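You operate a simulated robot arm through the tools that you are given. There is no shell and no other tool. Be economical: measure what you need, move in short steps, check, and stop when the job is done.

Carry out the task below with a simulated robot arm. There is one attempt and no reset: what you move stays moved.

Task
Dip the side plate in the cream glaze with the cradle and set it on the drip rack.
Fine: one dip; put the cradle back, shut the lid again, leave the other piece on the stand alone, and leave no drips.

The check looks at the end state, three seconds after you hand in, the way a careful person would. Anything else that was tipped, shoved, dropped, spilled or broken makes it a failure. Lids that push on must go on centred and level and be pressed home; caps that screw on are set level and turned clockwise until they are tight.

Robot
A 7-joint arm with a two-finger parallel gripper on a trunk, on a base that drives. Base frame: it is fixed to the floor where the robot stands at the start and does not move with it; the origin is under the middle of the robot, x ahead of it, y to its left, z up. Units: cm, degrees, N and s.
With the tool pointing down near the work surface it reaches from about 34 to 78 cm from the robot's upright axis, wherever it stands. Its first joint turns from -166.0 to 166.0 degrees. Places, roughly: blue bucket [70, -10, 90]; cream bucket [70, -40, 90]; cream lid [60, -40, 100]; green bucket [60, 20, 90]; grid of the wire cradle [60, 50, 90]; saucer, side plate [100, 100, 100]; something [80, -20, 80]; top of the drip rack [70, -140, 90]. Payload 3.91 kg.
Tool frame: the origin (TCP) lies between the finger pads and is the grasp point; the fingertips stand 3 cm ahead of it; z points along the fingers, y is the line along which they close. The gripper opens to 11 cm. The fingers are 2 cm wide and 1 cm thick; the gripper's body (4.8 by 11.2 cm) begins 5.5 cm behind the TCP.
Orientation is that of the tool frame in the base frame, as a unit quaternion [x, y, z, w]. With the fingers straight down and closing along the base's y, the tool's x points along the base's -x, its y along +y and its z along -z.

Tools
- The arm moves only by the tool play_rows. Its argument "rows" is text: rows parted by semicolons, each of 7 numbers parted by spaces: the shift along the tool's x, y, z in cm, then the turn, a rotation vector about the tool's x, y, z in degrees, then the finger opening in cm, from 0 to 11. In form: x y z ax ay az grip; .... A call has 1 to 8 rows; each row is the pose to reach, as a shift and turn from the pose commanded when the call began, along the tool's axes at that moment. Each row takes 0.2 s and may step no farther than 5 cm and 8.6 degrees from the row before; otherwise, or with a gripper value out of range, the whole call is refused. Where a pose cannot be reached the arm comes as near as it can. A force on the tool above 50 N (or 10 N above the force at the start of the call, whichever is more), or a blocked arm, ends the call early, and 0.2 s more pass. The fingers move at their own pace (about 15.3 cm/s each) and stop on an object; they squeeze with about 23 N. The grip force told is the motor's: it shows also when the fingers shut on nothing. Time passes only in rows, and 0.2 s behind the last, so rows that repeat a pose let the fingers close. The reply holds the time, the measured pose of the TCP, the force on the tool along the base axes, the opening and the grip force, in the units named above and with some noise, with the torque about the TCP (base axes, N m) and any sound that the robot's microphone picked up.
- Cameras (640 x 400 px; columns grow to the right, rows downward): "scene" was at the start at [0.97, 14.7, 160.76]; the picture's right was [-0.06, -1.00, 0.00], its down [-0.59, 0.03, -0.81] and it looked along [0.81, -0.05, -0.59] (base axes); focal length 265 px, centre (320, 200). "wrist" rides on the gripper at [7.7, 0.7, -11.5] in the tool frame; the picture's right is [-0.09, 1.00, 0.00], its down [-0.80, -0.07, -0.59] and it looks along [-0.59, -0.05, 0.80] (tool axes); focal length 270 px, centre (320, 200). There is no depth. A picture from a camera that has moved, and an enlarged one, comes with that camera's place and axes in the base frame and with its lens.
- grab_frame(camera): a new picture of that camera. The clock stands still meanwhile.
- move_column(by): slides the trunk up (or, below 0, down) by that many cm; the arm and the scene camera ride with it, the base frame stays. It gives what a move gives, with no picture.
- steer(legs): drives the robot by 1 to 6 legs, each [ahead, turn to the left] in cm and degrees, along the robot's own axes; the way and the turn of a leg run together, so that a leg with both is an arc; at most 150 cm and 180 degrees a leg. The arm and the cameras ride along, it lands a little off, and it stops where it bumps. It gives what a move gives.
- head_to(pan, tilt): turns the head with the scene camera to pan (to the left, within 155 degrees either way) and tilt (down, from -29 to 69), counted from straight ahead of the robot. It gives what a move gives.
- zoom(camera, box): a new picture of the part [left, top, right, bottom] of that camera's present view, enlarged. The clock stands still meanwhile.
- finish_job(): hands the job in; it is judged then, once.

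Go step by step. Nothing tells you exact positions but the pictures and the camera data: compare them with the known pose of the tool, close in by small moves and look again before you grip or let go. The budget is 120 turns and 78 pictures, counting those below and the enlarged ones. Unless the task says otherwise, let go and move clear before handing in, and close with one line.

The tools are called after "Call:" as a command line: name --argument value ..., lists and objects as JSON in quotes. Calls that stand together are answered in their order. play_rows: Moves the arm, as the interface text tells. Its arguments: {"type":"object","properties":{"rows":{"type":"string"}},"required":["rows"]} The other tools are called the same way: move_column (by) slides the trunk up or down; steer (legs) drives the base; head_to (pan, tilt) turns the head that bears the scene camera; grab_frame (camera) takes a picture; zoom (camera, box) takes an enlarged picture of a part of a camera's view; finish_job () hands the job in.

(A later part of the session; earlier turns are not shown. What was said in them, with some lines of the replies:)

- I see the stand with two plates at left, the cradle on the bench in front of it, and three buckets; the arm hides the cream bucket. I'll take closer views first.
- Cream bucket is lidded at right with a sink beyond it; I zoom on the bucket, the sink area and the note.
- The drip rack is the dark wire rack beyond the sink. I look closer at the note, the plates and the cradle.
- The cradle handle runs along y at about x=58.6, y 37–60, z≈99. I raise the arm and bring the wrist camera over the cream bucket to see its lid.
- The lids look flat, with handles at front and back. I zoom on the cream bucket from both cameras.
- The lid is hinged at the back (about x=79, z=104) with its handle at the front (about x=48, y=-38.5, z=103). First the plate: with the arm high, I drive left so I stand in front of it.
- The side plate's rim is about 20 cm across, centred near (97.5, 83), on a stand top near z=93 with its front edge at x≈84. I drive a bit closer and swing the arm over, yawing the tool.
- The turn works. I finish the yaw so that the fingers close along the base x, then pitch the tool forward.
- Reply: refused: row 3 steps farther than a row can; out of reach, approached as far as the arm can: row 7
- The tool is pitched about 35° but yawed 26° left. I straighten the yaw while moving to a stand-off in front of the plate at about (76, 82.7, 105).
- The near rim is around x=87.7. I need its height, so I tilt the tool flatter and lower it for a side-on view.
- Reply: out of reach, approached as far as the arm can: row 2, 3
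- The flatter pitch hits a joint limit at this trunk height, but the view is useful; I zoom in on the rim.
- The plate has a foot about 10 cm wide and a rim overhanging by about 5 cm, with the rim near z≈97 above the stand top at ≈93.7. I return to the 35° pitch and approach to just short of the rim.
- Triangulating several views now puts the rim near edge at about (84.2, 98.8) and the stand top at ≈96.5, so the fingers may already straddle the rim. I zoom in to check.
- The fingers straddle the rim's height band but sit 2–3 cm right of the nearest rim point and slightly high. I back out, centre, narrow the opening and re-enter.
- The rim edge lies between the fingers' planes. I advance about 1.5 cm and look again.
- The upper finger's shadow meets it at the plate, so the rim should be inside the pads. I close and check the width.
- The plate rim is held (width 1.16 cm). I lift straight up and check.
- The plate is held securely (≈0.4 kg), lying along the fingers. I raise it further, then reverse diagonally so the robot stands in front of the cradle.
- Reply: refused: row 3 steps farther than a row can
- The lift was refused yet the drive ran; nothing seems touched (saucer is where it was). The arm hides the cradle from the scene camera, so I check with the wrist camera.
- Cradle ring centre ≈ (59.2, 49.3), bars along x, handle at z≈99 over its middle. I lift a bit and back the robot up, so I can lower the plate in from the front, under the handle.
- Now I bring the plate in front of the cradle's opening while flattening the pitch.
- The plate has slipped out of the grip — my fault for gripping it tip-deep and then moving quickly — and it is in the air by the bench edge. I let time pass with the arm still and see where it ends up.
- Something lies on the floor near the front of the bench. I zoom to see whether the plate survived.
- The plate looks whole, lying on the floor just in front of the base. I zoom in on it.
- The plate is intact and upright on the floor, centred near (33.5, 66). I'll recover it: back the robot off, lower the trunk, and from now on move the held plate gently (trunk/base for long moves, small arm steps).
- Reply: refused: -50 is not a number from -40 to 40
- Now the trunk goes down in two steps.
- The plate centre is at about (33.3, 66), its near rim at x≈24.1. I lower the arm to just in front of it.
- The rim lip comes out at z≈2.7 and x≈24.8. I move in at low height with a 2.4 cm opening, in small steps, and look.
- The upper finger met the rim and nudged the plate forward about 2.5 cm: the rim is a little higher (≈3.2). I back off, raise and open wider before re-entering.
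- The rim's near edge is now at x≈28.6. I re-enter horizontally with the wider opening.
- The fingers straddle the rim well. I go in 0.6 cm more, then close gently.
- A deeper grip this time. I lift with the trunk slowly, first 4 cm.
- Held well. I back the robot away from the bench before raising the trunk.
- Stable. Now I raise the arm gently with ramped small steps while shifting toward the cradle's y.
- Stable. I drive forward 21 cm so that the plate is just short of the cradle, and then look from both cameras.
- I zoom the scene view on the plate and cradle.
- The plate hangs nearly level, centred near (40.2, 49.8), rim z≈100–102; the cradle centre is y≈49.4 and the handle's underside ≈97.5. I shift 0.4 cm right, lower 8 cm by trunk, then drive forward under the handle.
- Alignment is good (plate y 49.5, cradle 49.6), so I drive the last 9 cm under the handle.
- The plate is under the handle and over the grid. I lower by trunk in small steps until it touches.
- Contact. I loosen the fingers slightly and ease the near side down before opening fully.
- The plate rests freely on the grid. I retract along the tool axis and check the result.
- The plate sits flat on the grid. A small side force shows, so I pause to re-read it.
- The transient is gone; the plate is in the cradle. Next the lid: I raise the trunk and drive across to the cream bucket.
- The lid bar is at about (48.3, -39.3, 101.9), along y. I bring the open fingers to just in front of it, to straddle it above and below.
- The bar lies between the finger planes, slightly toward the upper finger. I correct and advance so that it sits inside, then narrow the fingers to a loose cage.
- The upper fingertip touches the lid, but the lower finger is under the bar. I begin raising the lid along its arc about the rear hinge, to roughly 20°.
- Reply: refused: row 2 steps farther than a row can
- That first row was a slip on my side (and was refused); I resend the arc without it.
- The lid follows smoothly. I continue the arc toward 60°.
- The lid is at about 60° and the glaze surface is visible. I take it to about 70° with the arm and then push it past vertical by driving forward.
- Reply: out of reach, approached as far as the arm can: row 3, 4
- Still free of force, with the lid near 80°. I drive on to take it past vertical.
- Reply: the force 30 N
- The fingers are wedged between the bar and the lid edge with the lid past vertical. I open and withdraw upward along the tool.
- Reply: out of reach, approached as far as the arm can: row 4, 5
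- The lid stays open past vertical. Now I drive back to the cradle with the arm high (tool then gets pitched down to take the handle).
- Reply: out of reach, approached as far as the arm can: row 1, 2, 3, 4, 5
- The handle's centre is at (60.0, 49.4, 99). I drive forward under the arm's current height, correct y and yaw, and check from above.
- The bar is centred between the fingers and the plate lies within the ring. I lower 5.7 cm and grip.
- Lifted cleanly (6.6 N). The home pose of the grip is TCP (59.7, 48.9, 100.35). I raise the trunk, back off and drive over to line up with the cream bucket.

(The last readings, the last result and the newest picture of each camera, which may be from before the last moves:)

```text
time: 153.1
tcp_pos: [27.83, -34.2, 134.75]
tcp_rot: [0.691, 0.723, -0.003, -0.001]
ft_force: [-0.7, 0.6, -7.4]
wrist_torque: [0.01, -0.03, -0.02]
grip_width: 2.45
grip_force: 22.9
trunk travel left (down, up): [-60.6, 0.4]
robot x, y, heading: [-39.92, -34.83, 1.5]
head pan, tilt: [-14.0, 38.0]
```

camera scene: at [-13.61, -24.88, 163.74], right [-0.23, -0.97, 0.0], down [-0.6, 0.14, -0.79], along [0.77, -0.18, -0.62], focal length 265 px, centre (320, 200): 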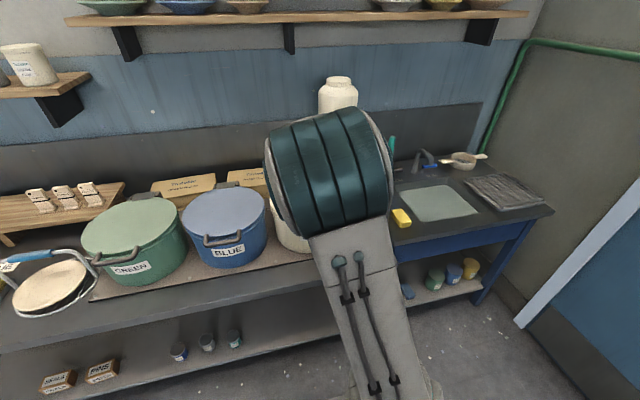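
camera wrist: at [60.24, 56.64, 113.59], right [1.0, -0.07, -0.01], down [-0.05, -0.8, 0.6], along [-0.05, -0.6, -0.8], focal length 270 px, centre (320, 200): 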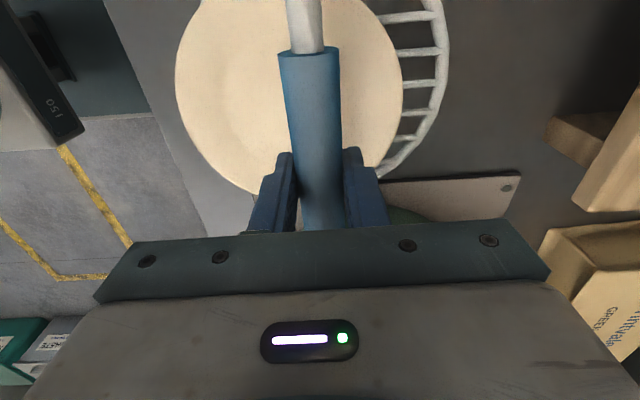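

I aim slightly right and drive forward most of the way, then look before the final alignment.

Call:
steer --legs '[[0, -2.75], [35, 0]]'

Call:
grab_frame --camera "wrist"

Call:
grab_frame --camera "scene"

```text
time: 155.8
tcp_pos: [63.5, -38.34, 134.81]
tcp_rot: [0.709, 0.705, -0.003, -0.001]
ft_force: [0.5, -0.6, -7.6]
wrist_torque: [0.0, -0.1, 0.01]
grip_width: 2.47
grip_force: 23.1
trunk travel left (down, up): [-60.6, 0.4]
robot x, y, heading: [-4.08, -35.41, -1.1]
head pan, tilt: [-14.0, 38.0]
```

```text
11 pictures are left
camera wrist: at [64.14, -30.58, 146.07], right [1.0, -0.09, -0.01], down [-0.07, -0.8, 0.6], along [-0.06, -0.59, -0.8], focal length 270 px, centre (320, 200)
```

wrist: 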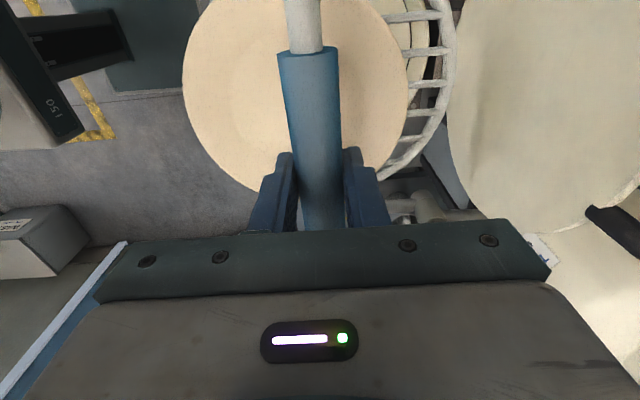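

```text
10 pictures are left
camera scene: at [-3.19, -22.61, 163.54], right [-0.26, -0.96, 0.0], down [-0.59, 0.16, -0.79], along [0.76, -0.21, -0.62], focal length 265 px, centre (320, 200)
```

scene: 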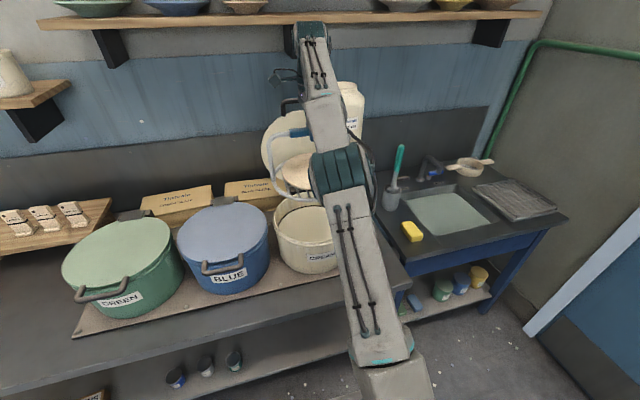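

I zoom the scene view on the open bucket and the hanging cradle to check alignment and the glaze level.

Call:
zoom --camera "scene" --box '[240, 100, 380, 290]'

```text
2.11 times, centred on (310, 195) of scene
camera zoom: at [-3.19, -22.61, 163.54], right [-0.26, -0.96, 0.0], down [-0.59, 0.16, -0.79], along [0.76, -0.21, -0.62], focal length 557 px, centre (341, 210)
```

zoom: 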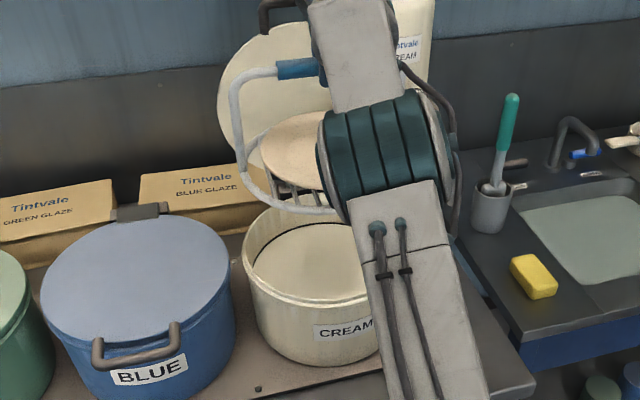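

The glaze surface is about 4 cm below the rim (z≈98); bucket centre ≈ (65.3, -38.6). I shift the cradle 2 cm forward and lower it to just above the rim for a check.

Call:
play_rows --rows "-0.1 0.5 0 0 0 0 0; -0.2 1.2 0 0 0 0 0; -0.25 1.8 0 0 0 0 0; -0.25 2 0 0 0 0 0"

Call:
move_column --by -13

Call:
grab_frame --camera "wrist"

Call:
zoom --camera "scene" --box '[240, 90, 380, 230]'

```text
time: 156.8
tcp_pos: [63.93, -38.43, 134.56]
tcp_rot: [0.708, 0.706, -0.002, 0.0]
ft_force: [0.3, 0.0, -5.7]
wrist_torque: [0.0, -0.05, 0.03]
grip_width: 2.45
grip_force: 23.2
out of reach, approached as far as the arm can: row 2, 3, 4
trunk travel left (down, up): [-60.6, 0.4]
robot x, y, heading: [-4.32, -35.19, -1.0]
head pan, tilt: [-14.0, 38.0]
```

```text
time: 158.4
tcp_pos: [63.75, -38.43, 121.64]
tcp_rot: [0.708, 0.707, -0.002, 0.0]
ft_force: [-0.5, 0.3, -7.6]
wrist_torque: [-0.02, -0.03, -0.01]
grip_width: 2.45
grip_force: 22.8
trunk travel left (down, up): [-47.6, 13.4]
robot x, y, heading: [-4.58, -35.82, -1.3]
head pan, tilt: [-14.0, 38.0]
```

```text
8 pictures are left
camera wrist: at [64.49, -30.65, 133.01], right [1.0, -0.09, 0.0], down [-0.07, -0.8, 0.6], along [-0.06, -0.59, -0.8], focal length 270 px, centre (320, 200)
```

wrist: 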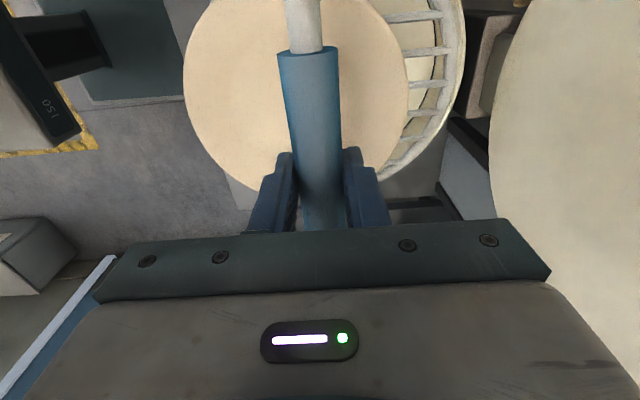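

```text
2.86 times, centred on (310, 160) of scene
camera zoom: at [-3.3, -22.62, 150.54], right [-0.26, -0.96, 0.0], down [-0.59, 0.16, -0.79], along [0.76, -0.21, -0.62], focal length 756 px, centre (349, 314)
```

zoom: 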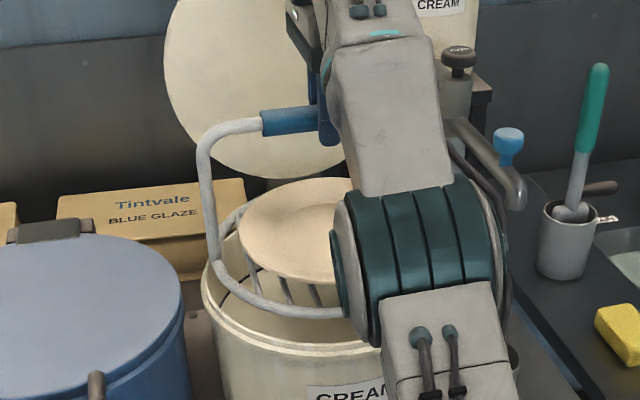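

The ring should move about +0.8 in x and -0.5 in y to be centred in the bucket. I do that with a tiny drive, then lower into the glaze in stages.

Call:
steer --legs '[[1, -0.4]]'

Call:
move_column --by -6

Call:
zoom --camera "wrist" --box '[150, 0, 510, 225]'

```text
time: 159.1
tcp_pos: [64.73, -38.78, 121.64]
tcp_rot: [0.711, 0.704, -0.003, 0.0]
ft_force: [0.7, -0.7, -7.0]
wrist_torque: [-0.02, -0.04, 0.01]
grip_width: 2.45
grip_force: 23.1
trunk travel left (down, up): [-47.6, 13.4]
robot x, y, heading: [-3.08, -35.42, -1.7]
head pan, tilt: [-14.0, 38.0]
```

```text
time: 160.1
tcp_pos: [64.83, -38.8, 115.67]
tcp_rot: [0.711, 0.703, -0.002, 0.0]
ft_force: [-0.3, -0.4, -6.4]
wrist_torque: [0.0, -0.04, 0.01]
grip_width: 2.44
grip_force: 23.0
trunk travel left (down, up): [-41.6, 19.4]
robot x, y, heading: [-3.02, -35.51, -1.5]
head pan, tilt: [-14.0, 38.0]
```

```text
1.78 times, centred on (330, 112) of wrist
camera zoom: at [65.55, -31.14, 126.99], right [1.0, -0.1, 0.0], down [-0.08, -0.8, 0.6], along [-0.06, -0.59, -0.8], focal length 480 px, centre (302, 356)
```

zoom: 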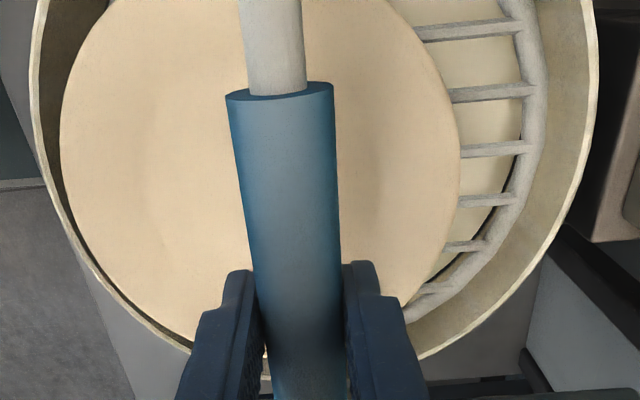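

The ring is inside the rim with margin all round. I lower the plate into the glaze in three gentle steps, watching the force.

Call:
move_column --by -4

Call:
move_column --by -4

Call:
move_column --by -2.8

Call:
zoom --camera "wrist" --box '[150, 0, 510, 225]'

```text
time: 160.9
tcp_pos: [64.7, -38.88, 111.65]
tcp_rot: [0.711, 0.704, -0.003, 0.0]
ft_force: [-0.8, 0.2, -6.7]
wrist_torque: [-0.04, -0.03, 0.01]
grip_width: 2.46
grip_force: 23.3
trunk travel left (down, up): [-37.6, 23.4]
robot x, y, heading: [-3.75, -35.21, -1.6]
head pan, tilt: [-14.0, 38.0]
```

```text
time: 161.8
tcp_pos: [64.8, -38.85, 107.62]
tcp_rot: [0.711, 0.703, -0.002, 0.0]
ft_force: [0.2, 0.3, -6.6]
wrist_torque: [-0.03, -0.09, 0.04]
grip_width: 2.42
grip_force: 22.8
trunk travel left (down, up): [-33.6, 27.4]
robot x, y, heading: [-3.3, -35.0, -1.5]
head pan, tilt: [-14.0, 38.0]
```

```text
time: 162.5
tcp_pos: [64.69, -38.72, 104.84]
tcp_rot: [0.71, 0.704, -0.003, 0.0]
ft_force: [0.0, 0.0, -6.9]
wrist_torque: [-0.04, -0.05, 0.0]
grip_width: 2.44
grip_force: 22.9
trunk travel left (down, up): [-30.8, 30.2]
robot x, y, heading: [-3.25, -35.25, -1.5]
head pan, tilt: [-14.0, 38.0]
```

```text
1.78 times, centred on (330, 112) of wrist
camera zoom: at [65.55, -31.14, 116.18], right [1.0, -0.1, 0.0], down [-0.08, -0.8, 0.6], along [-0.06, -0.59, -0.8], focal length 480 px, centre (302, 356)
```

zoom: 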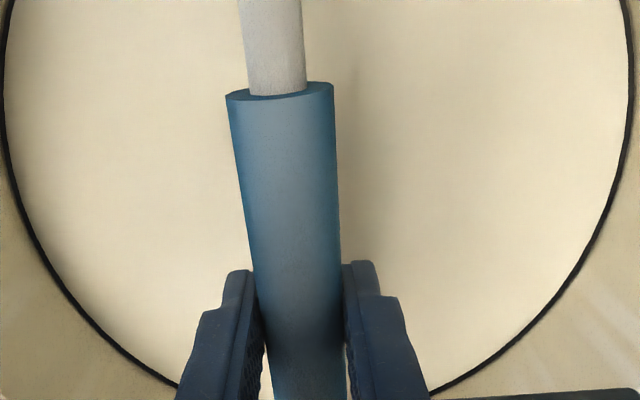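

Fully submerged – the surface is unbroken over the plate and the gripper is dry. I hold about 2 s, then lift it clear of the surface but still inside the rim to drip.

Call:
play_rows --rows "0 0 0 0 0 0 0; 0 0 0 0 0 0 0; 0 0 0 0 0 0 0; 0 0 0 0 0 0 0; 0 0 0 0 0 0 0; 0 0 0 0 0 0 0; 0 0 0 0 0 0 0; 0 0 0 0 0 0 0"

Call:
move_column --by 11.5

Call:
play_rows --rows "0 0 0 0 0 0 0; 0 0 0 0 0 0 0; 0 0 0 0 0 0 0; 0 0 0 0 0 0 0; 0 0 0 0 0 0 0; 0 0 0 0 0 0 0; 0 0 0 0 0 0 0; 0 0 0 0 0 0 0"

Call:
play_rows --rows "0 0 0 0 0 0 0; 0 0 0 0 0 0 0; 0 0 0 0 0 0 0; 0 0 0 0 0 0 0; 0 0 0 0 0 0 0; 0 0 0 0 0 0 0; 0 0 0 0 0 0 0; 0 0 0 0 0 0 0"

Call:
play_rows --rows "0 0 0 0 0 0 0; 0 0 0 0 0 0 0; 0 0 0 0 0 0 0; 0 0 0 0 0 0 0; 0 0 0 0 0 0 0; 0 0 0 0 0 0 0; 0 0 0 0 0 0 0; 0 0 0 0 0 0 0"

Call:
play_rows --rows "0 0 0 0 0 0 0; 0 0 0 0 0 0 0; 0 0 0 0 0 0 0; 0 0 0 0 0 0 0; 0 0 0 0 0 0 0; 0 0 0 0 0 0 0; 0 0 0 0 0 0 0; 0 0 0 0 0 0 0"

```text
time: 164.3
tcp_pos: [64.89, -38.85, 104.79]
tcp_rot: [0.711, 0.703, -0.003, 0.0]
ft_force: [0.1, -0.4, -6.9]
wrist_torque: [0.0, -0.06, -0.01]
grip_width: 2.45
grip_force: 23.3
trunk travel left (down, up): [-30.8, 30.2]
robot x, y, heading: [-3.26, -35.43, -1.5]
head pan, tilt: [-14.0, 38.0]
```

```text
time: 165.8
tcp_pos: [64.81, -38.79, 116.18]
tcp_rot: [0.711, 0.704, -0.003, 0.0]
ft_force: [0.0, -0.6, -6.4]
wrist_torque: [-0.02, -0.04, 0.0]
grip_width: 2.47
grip_force: 23.7
trunk travel left (down, up): [-42.3, 18.7]
robot x, y, heading: [-2.93, -35.46, -1.5]
head pan, tilt: [-14.0, 38.0]
```

```text
time: 167.6
tcp_pos: [64.87, -38.88, 116.27]
tcp_rot: [0.711, 0.703, -0.002, 0.0]
ft_force: [-0.3, 0.5, -7.2]
wrist_torque: [-0.04, -0.09, 0.02]
grip_width: 2.44
grip_force: 23.3
trunk travel left (down, up): [-42.3, 18.7]
robot x, y, heading: [-3.36, -35.6, -1.6]
head pan, tilt: [-14.0, 38.0]
```

```text
time: 169.4
tcp_pos: [64.89, -38.83, 116.38]
tcp_rot: [0.711, 0.703, -0.003, 0.0]
ft_force: [-0.6, 0.4, -6.2]
wrist_torque: [-0.02, -0.03, -0.01]
grip_width: 2.44
grip_force: 22.8
trunk travel left (down, up): [-42.3, 18.7]
robot x, y, heading: [-3.13, -35.47, -1.6]
head pan, tilt: [-14.0, 38.0]
```

```text
time: 171.2
tcp_pos: [64.8, -38.82, 116.44]
tcp_rot: [0.711, 0.703, -0.002, 0.0]
ft_force: [-0.5, -0.5, -7.4]
wrist_torque: [-0.04, -0.02, 0.0]
grip_width: 2.43
grip_force: 23.0
trunk travel left (down, up): [-42.3, 18.7]
robot x, y, heading: [-3.05, -35.3, -1.6]
head pan, tilt: [-14.0, 38.0]
```

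```text
time: 173.0
tcp_pos: [64.68, -38.86, 116.45]
tcp_rot: [0.711, 0.703, -0.001, 0.0]
ft_force: [0.3, 1.0, -6.6]
wrist_torque: [0.01, -0.04, 0.0]
grip_width: 2.45
grip_force: 23.2
trunk travel left (down, up): [-42.3, 18.7]
robot x, y, heading: [-3.09, -35.6, -1.9]
head pan, tilt: [-14.0, 38.0]
```

It has dripped for 7 s inside the rim. I let it drip further before moving off.

Call:
play_rows --rows "0 0 0 0 0 0 0; 0 0 0 0 0 0 0; 0 0 0 0 0 0 0; 0 0 0 0 0 0 0; 0 0 0 0 0 0 0; 0 0 0 0 0 0 0; 0 0 0 0 0 0 0; 0 0 0 0 0 0 0"

Call:
play_rows --rows "0 0 0 0 0 0 0; 0 0 0 0 0 0 0; 0 0 0 0 0 0 0; 0 0 0 0 0 0 0; 0 0 0 0 0 0 0; 0 0 0 0 0 0 0; 0 0 0 0 0 0 0; 0 0 0 0 0 0 0"

Call:
play_rows --rows "0 0 0 0 0 0 0; 0 0 0 0 0 0 0; 0 0 0 0 0 0 0; 0 0 0 0 0 0 0; 0 0 0 0 0 0 0; 0 0 0 0 0 0 0; 0 0 0 0 0 0 0; 0 0 0 0 0 0 0"

Call:
zoom --camera "wrist" --box '[150, 0, 510, 225]'

```text
time: 174.8
tcp_pos: [64.78, -38.86, 116.24]
tcp_rot: [0.711, 0.703, -0.003, 0.001]
ft_force: [1.3, -0.1, -7.0]
wrist_torque: [-0.02, -0.04, 0.0]
grip_width: 2.46
grip_force: 23.3
trunk travel left (down, up): [-42.3, 18.7]
robot x, y, heading: [-2.96, -35.47, -1.7]
head pan, tilt: [-14.0, 38.0]
```

```text
time: 176.6
tcp_pos: [64.88, -38.88, 116.31]
tcp_rot: [0.711, 0.704, -0.002, 0.0]
ft_force: [0.4, 0.5, -7.0]
wrist_torque: [-0.01, -0.05, -0.03]
grip_width: 2.46
grip_force: 23.1
trunk travel left (down, up): [-42.3, 18.7]
robot x, y, heading: [-3.35, -35.38, -1.4]
head pan, tilt: [-14.0, 38.0]
```

```text
time: 178.4
tcp_pos: [64.78, -38.86, 116.29]
tcp_rot: [0.71, 0.704, -0.002, 0.0]
ft_force: [0.7, -0.3, -6.8]
wrist_torque: [0.01, -0.03, -0.01]
grip_width: 2.44
grip_force: 22.9
trunk travel left (down, up): [-42.3, 18.7]
robot x, y, heading: [-3.23, -35.31, -1.6]
head pan, tilt: [-14.0, 38.0]
```

```text
1.78 times, centred on (330, 112) of wrist
camera zoom: at [65.57, -31.14, 127.67], right [1.0, -0.1, 0.0], down [-0.08, -0.8, 0.6], along [-0.06, -0.59, -0.8], focal length 480 px, centre (302, 356)
```

zoom: 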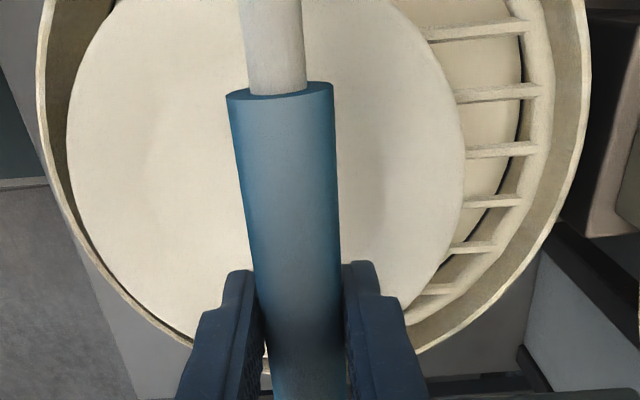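

Evenly coated, no drips hanging visible. I raise the trunk, back off and drive the cradle back toward its place.

Call:
move_column --by 18.5

Call:
steer --legs '[[-38, 0], [0, 91.5], [86, 0], [0, -90]]'

```text
time: 180.4
tcp_pos: [64.84, -38.88, 134.85]
tcp_rot: [0.711, 0.703, -0.002, 0.0]
ft_force: [-0.4, 0.1, -6.7]
wrist_torque: [-0.05, -0.04, 0.01]
grip_width: 2.46
grip_force: 23.2
trunk travel left (down, up): [-60.8, 0.2]
robot x, y, heading: [-2.99, -35.34, -1.8]
head pan, tilt: [-14.0, 38.0]
```

```text
time: 194.7
tcp_pos: [28.12, 47.21, 134.88]
tcp_rot: [0.715, 0.699, -0.003, -0.001]
ft_force: [0.7, 0.2, -6.3]
wrist_torque: [-0.03, 0.0, 0.0]
grip_width: 2.46
grip_force: 22.8
trunk travel left (down, up): [-60.8, 0.2]
robot x, y, heading: [-39.74, 51.59, -2.3]
head pan, tilt: [-14.0, 38.0]
```

Heading is -2.3°. I turn +1.7° and drive forward so that the handle ends up over its home spot.

Call:
steer --legs '[[0, 1.7], [31.3, 0]]'

```text
time: 197.2
tcp_pos: [59.71, 48.82, 134.68]
tcp_rot: [0.706, 0.708, -0.003, 0.0]
ft_force: [0.1, -0.6, -7.4]
wrist_torque: [-0.03, 0.02, -0.01]
grip_width: 2.45
grip_force: 23.2
trunk travel left (down, up): [-60.8, 0.2]
robot x, y, heading: [-8.41, 51.44, -1.0]
head pan, tilt: [-14.0, 38.0]
```

Right on the home spot. I lower it to the bench: most of the way, then carefully until contact.

Call:
move_column --by -31

Call:
move_column --by -3

Call:
move_column --by -0.4

```text
time: 200.3
tcp_pos: [59.7, 48.66, 103.79]
tcp_rot: [0.706, 0.708, -0.002, 0.0]
ft_force: [0.4, 0.0, -7.2]
wrist_torque: [0.01, -0.01, -0.02]
grip_width: 2.44
grip_force: 22.9
trunk travel left (down, up): [-29.8, 31.2]
robot x, y, heading: [-8.2, 51.1, -0.9]
head pan, tilt: [-14.0, 38.0]
```

```text
time: 201.0
tcp_pos: [59.39, 48.92, 101.19]
tcp_rot: [0.705, 0.709, 0.001, 0.003]
ft_force: [8.0, 5.5, 23.6]
wrist_torque: [-0.43, -0.22, 0.14]
grip_width: 2.46
grip_force: 23.1
trunk travel left (down, up): [-26.8, 34.2]
robot x, y, heading: [-8.64, 51.03, -0.8]
head pan, tilt: [-14.0, 38.0]
```

```text
time: 201.5
tcp_pos: [59.37, 48.7, 100.82]
tcp_rot: [0.706, 0.708, 0.0, 0.003]
ft_force: [10.8, 2.7, 37.9]
wrist_torque: [-0.08, -0.18, 0.14]
grip_width: 2.44
grip_force: 22.8
trunk travel left (down, up): [-26.4, 34.6]
robot x, y, heading: [-8.11, 51.38, -1.0]
head pan, tilt: [-14.0, 38.0]
```

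Contact comes about 0.8 cm early, probably a slight tilt in the grip. I ease up a little and open the fingers slowly so it settles, then rise and look.

Call:
move_column --by 0.4

Call:
play_rows --rows "0 0 0 0 0 0 2.4; 0 0 0 0 0 0 2.6; 0 0 0 0 0 0 2.8; 0 0 0 0 0 0 3.2; 0 0 0 0 0 0 4; 0 0 0 0 0 0 5; 0 0 0 0 0 0 5.5"

Call:
move_column --by 9

Call:
grab_frame --camera "wrist"

```text
time: 202.1
tcp_pos: [59.42, 48.6, 100.9]
tcp_rot: [0.707, 0.707, -0.003, -0.001]
ft_force: [3.7, 2.7, 17.5]
wrist_torque: [-0.15, 0.16, 0.04]
grip_width: 2.47
grip_force: 23.0
trunk travel left (down, up): [-26.8, 34.2]
robot x, y, heading: [-8.47, 51.28, -0.9]
head pan, tilt: [-14.0, 38.0]
```

```text
time: 203.7
tcp_pos: [59.58, 48.72, 100.91]
tcp_rot: [0.707, 0.708, -0.002, 0.0]
ft_force: [0.2, -0.1, -0.5]
wrist_torque: [0.0, 0.02, -0.02]
grip_width: 5.51
grip_force: 0.1
trunk travel left (down, up): [-26.8, 34.2]
robot x, y, heading: [-8.02, 51.64, -0.7]
head pan, tilt: [-14.0, 38.0]
```

```text
time: 204.9
tcp_pos: [59.53, 48.76, 109.81]
tcp_rot: [0.706, 0.708, -0.003, 0.0]
ft_force: [0.5, -0.4, 0.0]
wrist_torque: [-0.01, 0.01, 0.0]
grip_width: 5.52
grip_force: 0.1
trunk travel left (down, up): [-35.8, 25.2]
robot x, y, heading: [-8.38, 51.15, -0.8]
head pan, tilt: [-14.0, 38.0]
```

```text
3 pictures are left
camera wrist: at [60.24, 56.5, 121.19], right [1.0, -0.08, 0.0], down [-0.07, -0.8, 0.6], along [-0.05, -0.59, -0.8], focal length 270 px, centre (320, 200)
```

wrist: 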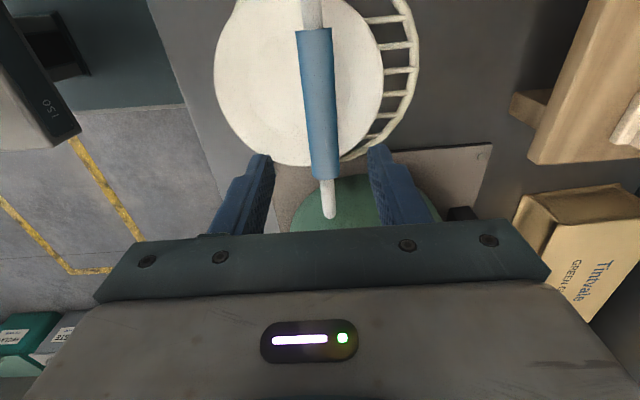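

The cradle is back in place with the plate on it (near rim x≈48.4). I'll repeat the reverse of my earlier release pose: raise, back off to the same robot spot and pitch the tool to 31°.

Call:
move_column --by 12.1

Call:
steer --legs '[[-17.8, 0.8]]'

Call:
play_rows --rows "0 -0.7 2 -7.35 0 0 5; 0 -1.5 4 -14.7 0 0 5; 0 -2.2 6 -22 0 0 5; 0 -2.9 8 -29.4 0 0 5; 0 -3.7 10 -36.7 0 0 5; 0 -4.4 12 -44.1 0 0 5; 0 -5.2 14 -51.4 0 0 5; 0 -5.9 15.9 -58.8 0 0 5"

```text
time: 206.4
tcp_pos: [59.58, 48.79, 121.97]
tcp_rot: [0.706, 0.708, -0.002, 0.0]
ft_force: [0.3, 0.3, -0.5]
wrist_torque: [-0.01, 0.0, 0.0]
grip_width: 5.5
grip_force: 0.1
trunk travel left (down, up): [-47.9, 13.1]
robot x, y, heading: [-8.51, 50.78, -1.0]
head pan, tilt: [-14.0, 38.0]
```

```text
time: 207.9
tcp_pos: [42.06, 49.46, 122.04]
tcp_rot: [0.703, 0.711, -0.001, 0.0]
ft_force: [-0.9, 0.1, 0.1]
wrist_torque: [0.0, 0.0, -0.02]
grip_width: 5.49
grip_force: 0.1
trunk travel left (down, up): [-47.9, 13.1]
robot x, y, heading: [-26.02, 51.59, -0.5]
head pan, tilt: [-14.0, 38.0]
```

```text
time: 209.7
tcp_pos: [35.93, 49.11, 106.06]
tcp_rot: [0.613, 0.62, 0.347, 0.346]
ft_force: [0.1, -2.3, -0.3]
wrist_torque: [0.07, 0.0, 0.1]
grip_width: 5.01
grip_force: 0.0
trunk travel left (down, up): [-47.9, 13.1]
robot x, y, heading: [-25.42, 51.26, -0.8]
head pan, tilt: [-14.0, 38.0]
```

Pose is right (31° pitch). I approach along the tool axis to the former release pose, stopping 2.5 cm short first, and then enter.

Call:
play_rows --rows "-0.2 -2.7 2.5 0 0 0 2.9; -0.4 -5.4 5 0 0 0 2.9; -0.5 -8.1 7.5 0 0 0 2.9; -0.5 -8.1 11 0 0 0 2.9; -0.5 -8.1 14.5 0 0 0 2.9; -0.5 -8.1 17 0 0 0 2.9"

Call:
play_rows --rows "0 0 0.8 0 0 0 2.9; 0 0 1.6 0 0 0 2.9; 0 0 2.2 0 0 0 2.9"

Call:
zoom --camera "wrist" --box '[180, 0, 500, 240]'

```text
time: 211.1
tcp_pos: [46.68, 49.28, 89.99]
tcp_rot: [0.613, 0.62, 0.347, 0.346]
ft_force: [-0.1, -0.3, 0.3]
wrist_torque: [0.0, -0.01, 0.01]
grip_width: 2.91
grip_force: 0.1
trunk travel left (down, up): [-47.9, 13.1]
robot x, y, heading: [-26.22, 51.56, -0.5]
head pan, tilt: [-14.0, 38.0]
```

```text
time: 211.9
tcp_pos: [48.32, 49.09, 89.16]
tcp_rot: [0.612, 0.62, 0.347, 0.346]
ft_force: [-3.8, -0.5, 5.1]
wrist_torque: [-0.06, 0.06, -0.09]
grip_width: 2.79
grip_force: 0.1
trunk travel left (down, up): [-47.9, 13.1]
robot x, y, heading: [-26.21, 51.74, -0.3]
head pan, tilt: [-14.0, 38.0]
```

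```text
1.67 times, centred on (340, 120) of wrist
camera zoom: at [38.73, 56.65, 95.66], right [0.52, -0.08, 0.85], down [-0.54, -0.81, 0.25], along [0.67, -0.59, -0.46], focal length 450 px, centre (287, 333)
```

zoom: 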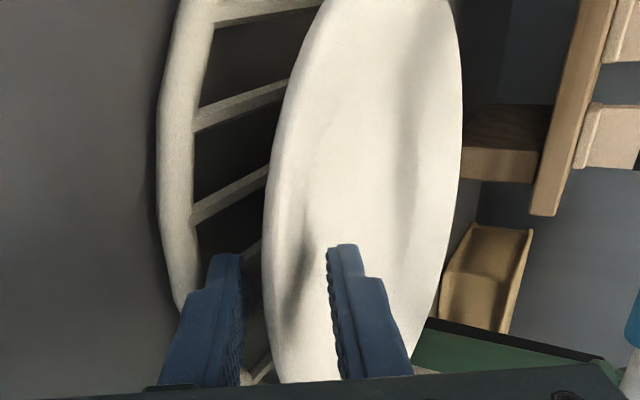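

Same picture as at release. I close on the rim and lift gently with the trunk.

Call:
play_rows --rows "0 0.1 -0.2 0 0 0 2.2; 0 0.1 -0.2 0 0 0 1.5; 0 0.1 -0.2 0 0 0 1; 0 0.1 -0.2 0 0 0 0; 0 0.1 -0.2 0 0 0 0; 0 0.1 -0.2 0 0 0 0"

Call:
move_column --by 1.2

Call:
move_column --by 2

```text
time: 213.3
tcp_pos: [48.26, 48.89, 89.38]
tcp_rot: [0.613, 0.62, 0.347, 0.346]
ft_force: [5.0, 0.5, 7.8]
wrist_torque: [0.12, -0.89, -0.04]
grip_width: 1.25
grip_force: 23.3
trunk travel left (down, up): [-47.9, 13.1]
robot x, y, heading: [-25.47, 51.17, -0.4]
head pan, tilt: [-14.0, 38.0]
```

```text
time: 213.9
tcp_pos: [48.02, 49.01, 90.43]
tcp_rot: [0.613, 0.621, 0.347, 0.344]
ft_force: [-1.2, -0.2, 4.3]
wrist_torque: [0.01, -0.68, 0.01]
grip_width: 0.97
grip_force: 23.2
trunk travel left (down, up): [-49.1, 11.9]
robot x, y, heading: [-26.24, 51.38, -0.4]
head pan, tilt: [-14.0, 38.0]
```

```text
time: 214.6
tcp_pos: [48.15, 48.95, 92.3]
tcp_rot: [0.614, 0.62, 0.347, 0.344]
ft_force: [0.0, 0.6, -3.6]
wrist_torque: [0.01, 0.32, 0.02]
grip_width: 0.85
grip_force: 22.6
trunk travel left (down, up): [-51.1, 9.9]
robot x, y, heading: [-25.91, 51.32, -0.1]
head pan, tilt: [-14.0, 38.0]
```

Held (3.6 N, width 0.85), as before. I lift 1.5 cm more and reverse straight out from under the handle.

Call:
move_column --by 1.5

Call:
steer --legs '[[-12, 0]]'

Call:
steer --legs '[[-20, 0]]'

Call:
move_column --by 8.2

```text
time: 215.2
tcp_pos: [48.3, 49.04, 93.93]
tcp_rot: [0.613, 0.621, 0.347, 0.345]
ft_force: [-0.3, 0.7, -2.9]
wrist_torque: [0.02, 0.28, 0.02]
grip_width: 0.87
grip_force: 23.1
trunk travel left (down, up): [-52.6, 8.4]
robot x, y, heading: [-26.12, 51.15, -0.3]
head pan, tilt: [-14.0, 38.0]
```

```text
time: 216.5
tcp_pos: [36.04, 49.11, 94.0]
tcp_rot: [0.613, 0.621, 0.346, 0.346]
ft_force: [-0.4, -0.5, -4.2]
wrist_torque: [0.04, 0.28, 0.02]
grip_width: 0.88
grip_force: 22.9
trunk travel left (down, up): [-52.6, 8.4]
robot x, y, heading: [-38.11, 51.45, -0.6]
head pan, tilt: [-14.0, 38.0]
```

```text
time: 218.1
tcp_pos: [16.04, 49.22, 94.03]
tcp_rot: [0.612, 0.621, 0.347, 0.345]
ft_force: [-0.7, 0.3, -2.4]
wrist_torque: [0.02, 0.29, -0.01]
grip_width: 0.85
grip_force: 22.4
trunk travel left (down, up): [-52.6, 8.4]
robot x, y, heading: [-57.92, 51.8, -0.4]
head pan, tilt: [-14.0, 38.0]
```

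```text
time: 219.2
tcp_pos: [16.06, 49.08, 102.17]
tcp_rot: [0.613, 0.62, 0.347, 0.345]
ft_force: [-0.3, 1.5, -3.5]
wrist_torque: [0.02, 0.32, 0.0]
grip_width: 0.87
grip_force: 22.9
trunk travel left (down, up): [-60.8, 0.2]
robot x, y, heading: [-57.75, 51.57, -0.4]
head pan, tilt: [-14.0, 38.0]
```

The plate is free of the cradle. To keep the long arm away from the end wall, I turn left, reverse along the aisle, then turn toward the rack.

Call:
steer --legs '[[0, 90.4]]'

Call:
steer --legs '[[-142, 0]]'

Call:
steer --legs '[[0, -108]]'

```text
time: 223.5
tcp_pos: [-55.37, 125.89, 102.02]
tcp_rot: [-0.004, 0.872, 0.49, 0.0]
ft_force: [-0.3, -0.9, -4.1]
wrist_torque: [-0.32, 0.02, 0.01]
grip_width: 0.86
grip_force: 23.4
trunk travel left (down, up): [-60.8, 0.2]
robot x, y, heading: [-57.92, 51.43, 89.1]
head pan, tilt: [-14.0, 38.0]
```

```text
time: 230.4
tcp_pos: [-56.88, -14.3, 102.12]
tcp_rot: [-0.01, 0.872, 0.49, -0.005]
ft_force: [-0.5, 0.6, -4.0]
wrist_torque: [-0.32, -0.03, 0.01]
grip_width: 0.89
grip_force: 23.6
trunk travel left (down, up): [-60.8, 0.2]
robot x, y, heading: [-58.46, -88.6, 90.2]
head pan, tilt: [-14.0, 38.0]
```

```text
time: 235.3
tcp_pos: [12.29, -111.38, 102.14]
tcp_rot: [0.694, 0.528, 0.296, 0.39]
ft_force: [0.0, -0.4, -3.9]
wrist_torque: [0.08, 0.31, -0.02]
grip_width: 0.86
grip_force: 23.7
trunk travel left (down, up): [-60.8, 0.2]
robot x, y, heading: [-58.51, -88.29, -16.4]
head pan, tilt: [-14.0, 38.0]
```

I turn 3° more right and drive forward over the rack, then use one picture to verify before lowering.

Call:
steer --legs '[[0, -3.2], [49.5, 0]]'

Call:
grab_frame --camera "wrist"

```text
time: 238.7
tcp_pos: [57.54, -132.11, 102.05]
tcp_rot: [0.709, 0.508, 0.285, 0.398]
ft_force: [-0.1, -0.9, -3.8]
wrist_torque: [0.16, 0.31, 0.0]
grip_width: 0.83
grip_force: 23.7
trunk travel left (down, up): [-60.8, 0.2]
robot x, y, heading: [-11.33, -104.95, -19.7]
head pan, tilt: [-14.0, 38.0]
```

```text
1 pictures are left
camera wrist: at [51.05, -121.69, 108.57], right [0.46, -0.25, 0.85], down [-0.77, -0.58, 0.25], along [0.43, -0.77, -0.46], focal length 270 px, centre (320, 200)
```

wrist: 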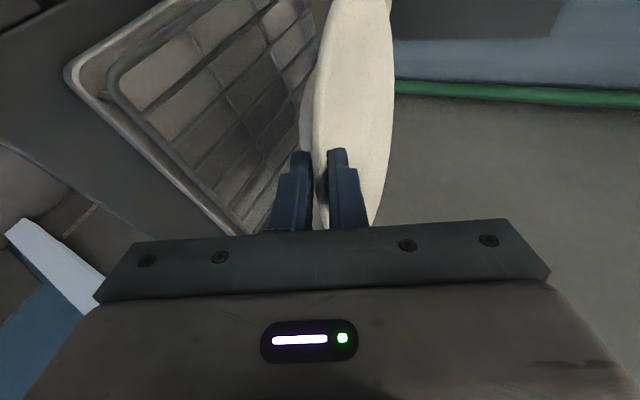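

The rack spans about x 57.5–83, y -126.5 to -152, so the plate should go to about (70, -139). I correct with a small drive, then lower stepwise.

Call:
steer --legs '[[4.5, 0], [0, -1.7]]'

Call:
move_column --by -7.5

Call:
move_column --by -1

Call:
move_column --by -0.7

```text
time: 239.9
tcp_pos: [60.92, -135.64, 102.06]
tcp_rot: [0.716, 0.498, 0.278, 0.402]
ft_force: [0.2, -0.7, -3.8]
wrist_torque: [0.17, 0.31, 0.02]
grip_width: 0.86
grip_force: 23.7
trunk travel left (down, up): [-60.8, 0.2]
robot x, y, heading: [-7.43, -106.53, -21.5]
head pan, tilt: [-14.0, 38.0]
```

```text
time: 241.1
tcp_pos: [60.88, -135.67, 94.61]
tcp_rot: [0.716, 0.498, 0.279, 0.403]
ft_force: [0.0, -1.1, -3.6]
wrist_torque: [0.13, 0.3, 0.0]
grip_width: 0.87
grip_force: 23.2
trunk travel left (down, up): [-53.3, 7.7]
robot x, y, heading: [-7.42, -106.53, -21.3]
head pan, tilt: [-14.0, 38.0]
```

```text
time: 241.6
tcp_pos: [60.8, -135.54, 93.63]
tcp_rot: [0.716, 0.498, 0.279, 0.403]
ft_force: [0.2, -0.5, -4.5]
wrist_torque: [0.14, 0.28, 0.02]
grip_width: 0.86
grip_force: 23.1
trunk travel left (down, up): [-52.3, 8.7]
robot x, y, heading: [-7.6, -106.72, -21.4]
head pan, tilt: [-14.0, 38.0]
```

```text
time: 242.2
tcp_pos: [60.93, -135.57, 92.89]
tcp_rot: [0.716, 0.498, 0.278, 0.403]
ft_force: [-0.2, -0.1, -2.2]
wrist_torque: [0.05, -0.02, -0.03]
grip_width: 0.85
grip_force: 22.8
trunk travel left (down, up): [-51.6, 9.4]
robot x, y, heading: [-7.44, -106.6, -21.6]
head pan, tilt: [-14.0, 38.0]
```

Contact. I repeat the same gentle release: loosen while easing the near side down.

Call:
play_rows --rows "0 -0.1 0.1 0 0 0 1; 0 -0.2 0.1 0 0 0 1.2; 0 -0.4 0.2 0 0 0 1.4; 0 -0.6 0.4 0 0 0 1.6; 0 -0.8 0.5 0 0 0 1.9; 0 -0.8 0.5 0 0 0 2.2; 0 -0.8 0.5 0 0 0 2.6; 0 -0.8 0.5 0 0 0 2.6"

```text
time: 244.0
tcp_pos: [60.88, -135.56, 91.87]
tcp_rot: [0.716, 0.497, 0.279, 0.402]
ft_force: [0.3, 0.4, -1.9]
wrist_torque: [0.0, -0.02, 0.05]
grip_width: 2.66
grip_force: 0.4
trunk travel left (down, up): [-51.6, 9.4]
robot x, y, heading: [-6.92, -106.62, -21.5]
head pan, tilt: [-14.0, 38.0]
```

About 1.9 N still rests on the lower finger, so I ease down a little more until it is unloaded.

Call:
play_rows --rows "0 -0.2 0.1 0 0 0 2.7; 0 -0.35 0.2 0 0 0 2.8; 0 -0.35 0.2 0 0 0 3; 0 -0.35 0.2 0 0 0 3"

```text
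time: 245.0
tcp_pos: [60.83, -135.57, 91.57]
tcp_rot: [0.716, 0.499, 0.278, 0.403]
ft_force: [0.4, 0.3, -0.4]
wrist_torque: [0.01, 0.05, 0.01]
grip_width: 3.0
grip_force: 0.2
trunk travel left (down, up): [-51.6, 9.4]
robot x, y, heading: [-7.22, -106.66, -21.7]
head pan, tilt: [-14.0, 38.0]
```

Unloaded. I retract along the tool axis in small steps, watching for drag.

Call:
play_rows --rows "0 0 -0.6 0 0 0 3; 0 0 -1.4 0 0 0 3; 0 0 -2.4 0 0 0 3"

Call:
play_rows --rows "0 0 -1.5 0 0 0 3; 0 0 -3.5 0 0 0 3; 0 0 -6.5 0 0 0 3; 0 0 -10 0 0 0 3"

```text
time: 245.8
tcp_pos: [59.08, -134.88, 92.92]
tcp_rot: [0.717, 0.498, 0.278, 0.402]
ft_force: [0.1, -0.3, 0.0]
wrist_torque: [0.01, 0.01, 0.01]
grip_width: 3.01
grip_force: 0.0
trunk travel left (down, up): [-51.6, 9.4]
robot x, y, heading: [-7.11, -106.41, -21.3]
head pan, tilt: [-14.0, 38.0]
```

```text
time: 246.8
tcp_pos: [51.08, -131.79, 97.96]
tcp_rot: [0.716, 0.498, 0.278, 0.403]
ft_force: [0.9, -0.4, -1.0]
wrist_torque: [0.02, 0.0, -0.03]
grip_width: 2.99
grip_force: 0.2
trunk travel left (down, up): [-51.6, 9.4]
robot x, y, heading: [-7.49, -106.6, -21.7]
head pan, tilt: [-14.0, 38.0]
```

The plate is on the rack and the gripper is clear. Now the lid: I raise the trunk, back off and drive to stand in front of the cream bucket again.

Call:
move_column --by 9.2

Call:
steer --legs '[[-46, 0], [0, 111.6], [52, 0], [0, -90]]'

```text
time: 248.1
tcp_pos: [51.03, -131.81, 107.21]
tcp_rot: [0.716, 0.498, 0.278, 0.401]
ft_force: [0.5, 0.5, 0.4]
wrist_torque: [-0.01, -0.02, 0.02]
grip_width: 2.97
grip_force: 0.1
trunk travel left (down, up): [-60.8, 0.2]
robot x, y, heading: [-7.27, -106.69, -21.5]
head pan, tilt: [-14.0, 38.0]
```

```text
time: 261.8
tcp_pos: [15.6, -42.96, 107.14]
tcp_rot: [0.623, 0.611, 0.342, 0.349]
ft_force: [-0.4, -0.4, 0.0]
wrist_torque: [0.01, 0.01, 0.0]
grip_width: 3.01
grip_force: 0.1
trunk travel left (down, up): [-60.8, 0.2]
robot x, y, heading: [-48.03, -38.5, -1.9]
head pan, tilt: [-14.0, 38.0]
```

I straighten the heading, then raise the arm to the lid height with a 64° pitch.

Call:
steer --legs '[[0, 1.9], [14, 0]]'

Call:
play_rows --rows "0.25 4.2 -1 4.16 0 0 7; 0.5 8.4 -2 8.3 0 0 7; 0.75 12.6 -3.1 12.5 0 0 7; 1 16.8 -4.1 16.6 0 0 7; 1.25 21 -5.1 20.8 0 0 7; 1.5 25.2 -6.1 25 0 0 7; 1.75 29.4 -7.2 29.1 0 0 7; 2 33.6 -8.2 33.3 0 0 7"

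```text
time: 263.5
tcp_pos: [29.75, -40.86, 107.07]
tcp_rot: [0.613, 0.621, 0.347, 0.343]
ft_force: [0.5, 0.3, 1.5]
wrist_torque: [0.0, 0.0, 0.02]
grip_width: 3.0
grip_force: 0.1
trunk travel left (down, up): [-60.8, 0.2]
robot x, y, heading: [-33.83, -38.48, -0.2]
head pan, tilt: [-14.0, 38.0]
```

```text
time: 265.3
tcp_pos: [40.75, -38.93, 139.57]
tcp_rot: [0.687, 0.694, 0.152, 0.151]
ft_force: [0.3, -0.9, 0.0]
wrist_torque: [-0.03, 0.03, 0.02]
grip_width: 7.03
grip_force: 0.1
trunk travel left (down, up): [-60.8, 0.2]
robot x, y, heading: [-33.81, -38.21, -0.2]
head pan, tilt: [-14.0, 38.0]
```

In position. I drive forward so the rear finger passes over the open lid's bar, then use the last picture before descending.

Call:
steer --legs '[[40.5, 0]]'

Call:
grab_frame --camera "wrist"

```text
time: 267.8
tcp_pos: [80.41, -39.63, 139.98]
tcp_rot: [0.689, 0.691, 0.154, 0.155]
ft_force: [1.3, 1.3, 0.2]
wrist_torque: [0.02, 0.01, -0.01]
grip_width: 6.99
grip_force: 0.1
trunk travel left (down, up): [-60.8, 0.2]
robot x, y, heading: [6.28, -38.89, -0.7]
head pan, tilt: [-14.0, 38.0]
```

```text
0 pictures are left
camera wrist: at [76.2, -31.85, 150.57], right [0.9, -0.08, 0.42], down [-0.31, -0.8, 0.51], along [0.3, -0.59, -0.75], focal length 270 px, centre (320, 200)
```

wrist: 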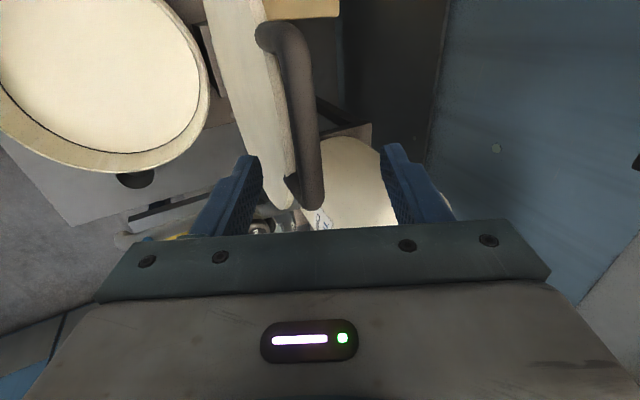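

The bar (≈82.3, 133) lies between the fingers, the lid face clear of the front finger. I descend straight down 7.3 cm with the trunk and narrow the fingers a bit.

Call:
move_column --by -4

Call:
move_column --by -3.3

```text
time: 268.7
tcp_pos: [80.42, -39.63, 136.11]
tcp_rot: [0.689, 0.691, 0.155, 0.155]
ft_force: [0.0, -0.6, -0.5]
wrist_torque: [0.0, -0.02, 0.0]
grip_width: 7.0
grip_force: 0.1
trunk travel left (down, up): [-56.8, 4.2]
robot x, y, heading: [6.3, -39.07, -1.1]
head pan, tilt: [-14.0, 38.0]
```

```text
time: 269.4
tcp_pos: [80.51, -39.52, 132.8]
tcp_rot: [0.688, 0.691, 0.154, 0.155]
ft_force: [0.5, -0.6, -0.1]
wrist_torque: [-0.02, -0.03, -0.01]
grip_width: 7.03
grip_force: 0.1
trunk travel left (down, up): [-53.5, 7.5]
robot x, y, heading: [6.63, -38.9, -0.8]
head pan, tilt: [-14.0, 38.0]
```

No contact. I narrow the cage and drive back slowly to bring the lid over vertical onto the lower finger.

Call:
play_rows --rows "0 0 0 0 0 0 5.8; 0 0 0 0 0 0 4.6; 0 0 0 0 0 0 4.6"

Call:
steer --legs '[[-4, 0]]'

Call:
steer --legs '[[-5, 0]]'

```text
time: 270.2
tcp_pos: [80.5, -39.61, 132.66]
tcp_rot: [0.688, 0.692, 0.153, 0.155]
ft_force: [0.0, 0.6, -0.4]
wrist_torque: [0.02, 0.02, 0.01]
grip_width: 4.6
grip_force: 0.1
trunk travel left (down, up): [-53.5, 7.5]
robot x, y, heading: [6.23, -38.66, -0.5]
head pan, tilt: [-14.0, 38.0]
```

```text
time: 271.1
tcp_pos: [76.35, -39.71, 132.89]
tcp_rot: [0.689, 0.691, 0.154, 0.156]
ft_force: [-0.4, 0.0, -0.6]
wrist_torque: [0.0, -0.04, -0.04]
grip_width: 4.6
grip_force: 0.0
trunk travel left (down, up): [-53.5, 7.5]
robot x, y, heading: [2.61, -38.69, -0.7]
head pan, tilt: [-14.0, 38.0]
```

```text
time: 272.1
tcp_pos: [71.33, -39.66, 132.89]
tcp_rot: [0.688, 0.692, 0.155, 0.156]
ft_force: [-0.4, -0.3, 0.6]
wrist_torque: [0.03, -0.03, 0.0]
grip_width: 4.57
grip_force: 0.1
trunk travel left (down, up): [-53.5, 7.5]
robot x, y, heading: [-2.91, -38.72, -0.8]
head pan, tilt: [-14.0, 38.0]
```

Forces stay near zero, so I verify the bar is caged by closing the fingers on it.

Call:
play_rows --rows "0 0 0 0 0 0 3; 0 0 0 0 0 0 2; 0 0 0 0 0 0 1; 0 0 0 0 0 0 0; 0 0 0 0 0 0 0"

```text
time: 273.2
tcp_pos: [71.51, -39.59, 132.83]
tcp_rot: [0.689, 0.691, 0.154, 0.154]
ft_force: [-8.4, 1.7, -3.2]
wrist_torque: [-0.02, 2.66, 0.16]
grip_width: 1.94
grip_force: 45.3
trunk travel left (down, up): [-53.5, 7.5]
robot x, y, heading: [-2.65, -38.94, -0.9]
head pan, tilt: [-14.0, 38.0]
```

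The bar is held (1.94 cm wide), so the lid follows. I reopen to a 3 cm cage and drive back to about 65°.

Call:
play_rows --rows "0 0 0 0 0 0 2.2; 0 0 0 0 0 0 3; 0 0 0 0 0 0 3"

Call:
steer --legs '[[-6.4, 0.8]]'

```text
time: 274.1
tcp_pos: [71.49, -39.59, 132.8]
tcp_rot: [0.688, 0.692, 0.154, 0.155]
ft_force: [-0.1, -0.1, 0.1]
wrist_torque: [-0.01, 0.0, 0.02]
grip_width: 3.0
grip_force: 0.1
trunk travel left (down, up): [-53.5, 7.5]
robot x, y, heading: [-2.53, -38.44, -0.9]
head pan, tilt: [-14.0, 38.0]
```

```text
time: 275.0
tcp_pos: [65.18, -38.6, 132.87]
tcp_rot: [0.685, 0.695, 0.156, 0.155]
ft_force: [-0.8, 0.0, 0.2]
wrist_torque: [0.01, 0.0, -0.04]
grip_width: 2.98
grip_force: 0.0
trunk travel left (down, up): [-53.5, 7.5]
robot x, y, heading: [-9.02, -38.6, -0.2]
head pan, tilt: [-14.0, 38.0]
```

I now lower the lid along the reverse arc, to about 25°.

Call:
play_rows --rows "0 -3.08 0.2 -1.75 0 0 3; 0 -5.71 0.62 -3.7 0 0 3; 0 -8.47 1.31 -5.6 0 0 3; 0 -11 2.21 -7.6 0 0 3; 0 -13.5 3.25 -9.5 0 0 3; 0 -15.8 4.6 -11.5 0 0 3; 0 -18.1 6.17 -13.4 0 0 3; 0 -20.2 7.83 -15.4 0 0 3"

```text
time: 276.8
tcp_pos: [50.27, -38.94, 116.96]
tcp_rot: [0.658, 0.667, 0.247, 0.245]
ft_force: [0.6, 0.5, -0.1]
wrist_torque: [0.01, 0.01, 0.0]
grip_width: 2.99
grip_force: 0.1
trunk travel left (down, up): [-53.5, 7.5]
robot x, y, heading: [-8.78, -38.88, -0.5]
head pan, tilt: [-14.0, 38.0]
```

I verify again that the bar is between the fingers.

Call:
play_rows --rows "0 0 0 0 0 0 2; 0 0 0 0 0 0 1; 0 0 0 0 0 0 0; 0 0 0 0 0 0 0"

Call:
play_rows --rows "0 0 0 0 0 0 2.4; 0 0 0 0 0 0 3; 0 0 0 0 0 0 3"

```text
time: 277.8
tcp_pos: [50.33, -38.93, 116.88]
tcp_rot: [0.658, 0.668, 0.247, 0.245]
ft_force: [-2.1, 0.5, -0.8]
wrist_torque: [0.1, 0.07, 0.02]
grip_width: 1.57
grip_force: 45.2
trunk travel left (down, up): [-53.5, 7.5]
robot x, y, heading: [-9.11, -38.14, -0.4]
head pan, tilt: [-14.0, 38.0]
```

```text
time: 278.6
tcp_pos: [50.37, -38.86, 116.89]
tcp_rot: [0.658, 0.667, 0.247, 0.245]
ft_force: [-0.2, 0.5, -0.1]
wrist_torque: [0.0, -0.01, 0.02]
grip_width: 3.01
grip_force: 0.0
trunk travel left (down, up): [-53.5, 7.5]
robot x, y, heading: [-8.93, -38.8, -0.3]
head pan, tilt: [-14.0, 38.0]
```

Held. I lower the lid the rest of the way and press lightly at the end.

Call:
play_rows --rows "0 -2.33 1.16 -1.95 0 0 3; 0 -4.49 2.73 -3.9 0 0 3; 0 -6.64 4.3 -5.85 0 0 3; 0 -8.7 6.1 -7.8 0 0 3; 0 -9.98 7.24 -9 0 0 3; 0 -10.97 8.2 -9.7 0 0 3; 0 -11.4 8.6 -9.7 0 0 3"

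```text
time: 280.2
tcp_pos: [47.27, -39.1, 103.13]
tcp_rot: [0.635, 0.644, 0.303, 0.3]
ft_force: [-0.4, -0.5, 0.5]
wrist_torque: [0.02, 0.01, 0.0]
grip_width: 3.02
grip_force: 0.2
trunk travel left (down, up): [-53.5, 7.5]
robot x, y, heading: [-9.17, -38.76, -0.1]
head pan, tilt: [-14.0, 38.0]
```

No force yet, so I go on down in small steps until the lid is felt seated.

Call:
play_rows --rows "0 -0.3 0.25 0 0 0 3; 0 -0.6 0.5 0 0 0 3; 0 -0.6 0.5 0 0 0 3"

Call:
play_rows --rows "0 -0.3 0.25 0 0 0 3; 0 -0.6 0.5 0 0 0 3; 0 -0.6 0.5 0 0 0 3"

```text
time: 281.0
tcp_pos: [47.16, -38.98, 102.5]
tcp_rot: [0.634, 0.644, 0.304, 0.302]
ft_force: [-0.5, 0.1, 16.8]
wrist_torque: [-0.07, -0.29, -0.03]
grip_width: 3.62
grip_force: 6.2
trunk travel left (down, up): [-53.5, 7.5]
robot x, y, heading: [-9.16, -38.68, -0.1]
head pan, tilt: [-14.0, 38.0]
```

```text
time: 281.8
tcp_pos: [46.91, -39.02, 102.14]
tcp_rot: [0.633, 0.643, 0.306, 0.305]
ft_force: [-11.5, -0.3, 48.2]
wrist_torque: [0.02, -0.94, 0.11]
grip_width: 4.51
grip_force: 15.5
trunk travel left (down, up): [-53.5, 7.5]
robot x, y, heading: [-8.82, -38.41, -0.2]
head pan, tilt: [-14.0, 38.0]
```

The lid is seated (48 N of press). I ease off, open slightly and withdraw along the tool axis without touching the bar.

Call:
play_rows --rows "0 0.4 -0.4 0 0 0 4; 0 0.9 -0.9 0 0 0 4; 0 0.9 -2.5 0 0 0 4; 0 0.9 -5 0 0 0 4; 0 0.9 -9 0 0 0 4; 0 0.9 -13 0 0 0 4"

Call:
steer --legs '[[-20, 0]]'

```text
time: 283.2
tcp_pos: [37.73, -39.08, 110.76]
tcp_rot: [0.634, 0.645, 0.302, 0.301]
ft_force: [-0.4, -0.4, -0.2]
wrist_torque: [0.01, 0.01, 0.01]
grip_width: 3.98
grip_force: 0.0
trunk travel left (down, up): [-53.5, 7.5]
robot x, y, heading: [-8.77, -38.62, -0.2]
head pan, tilt: [-14.0, 38.0]
```

```text
time: 284.9
tcp_pos: [17.72, -38.81, 110.6]
tcp_rot: [0.632, 0.647, 0.304, 0.299]
ft_force: [-0.3, 0.0, 0.6]
wrist_torque: [0.04, 0.03, 0.0]
grip_width: 3.99
grip_force: 0.1
trunk travel left (down, up): [-53.5, 7.5]
robot x, y, heading: [-29.1, -38.31, 0.1]
head pan, tilt: [-14.0, 38.0]
```

Everything should be in place: the lid pressed shut, the cradle at home, the plate on the rack, the saucer untouched and the arm clear. I'm handing in.

Call:
finish_job

```text
The job is handed in.
```

The side plate got one dip in the cream glaze and is on the drip rack; the cradle is back, the lid is shut, and the saucer was left alone. Before the dip I dropped the plate on the floor; it looked intact and I carried on. I had no pictures left at the end, so the plate's final spot on the rack and the shut lid were judged from position and force readings, and I never looked for drips on the bench or floor.
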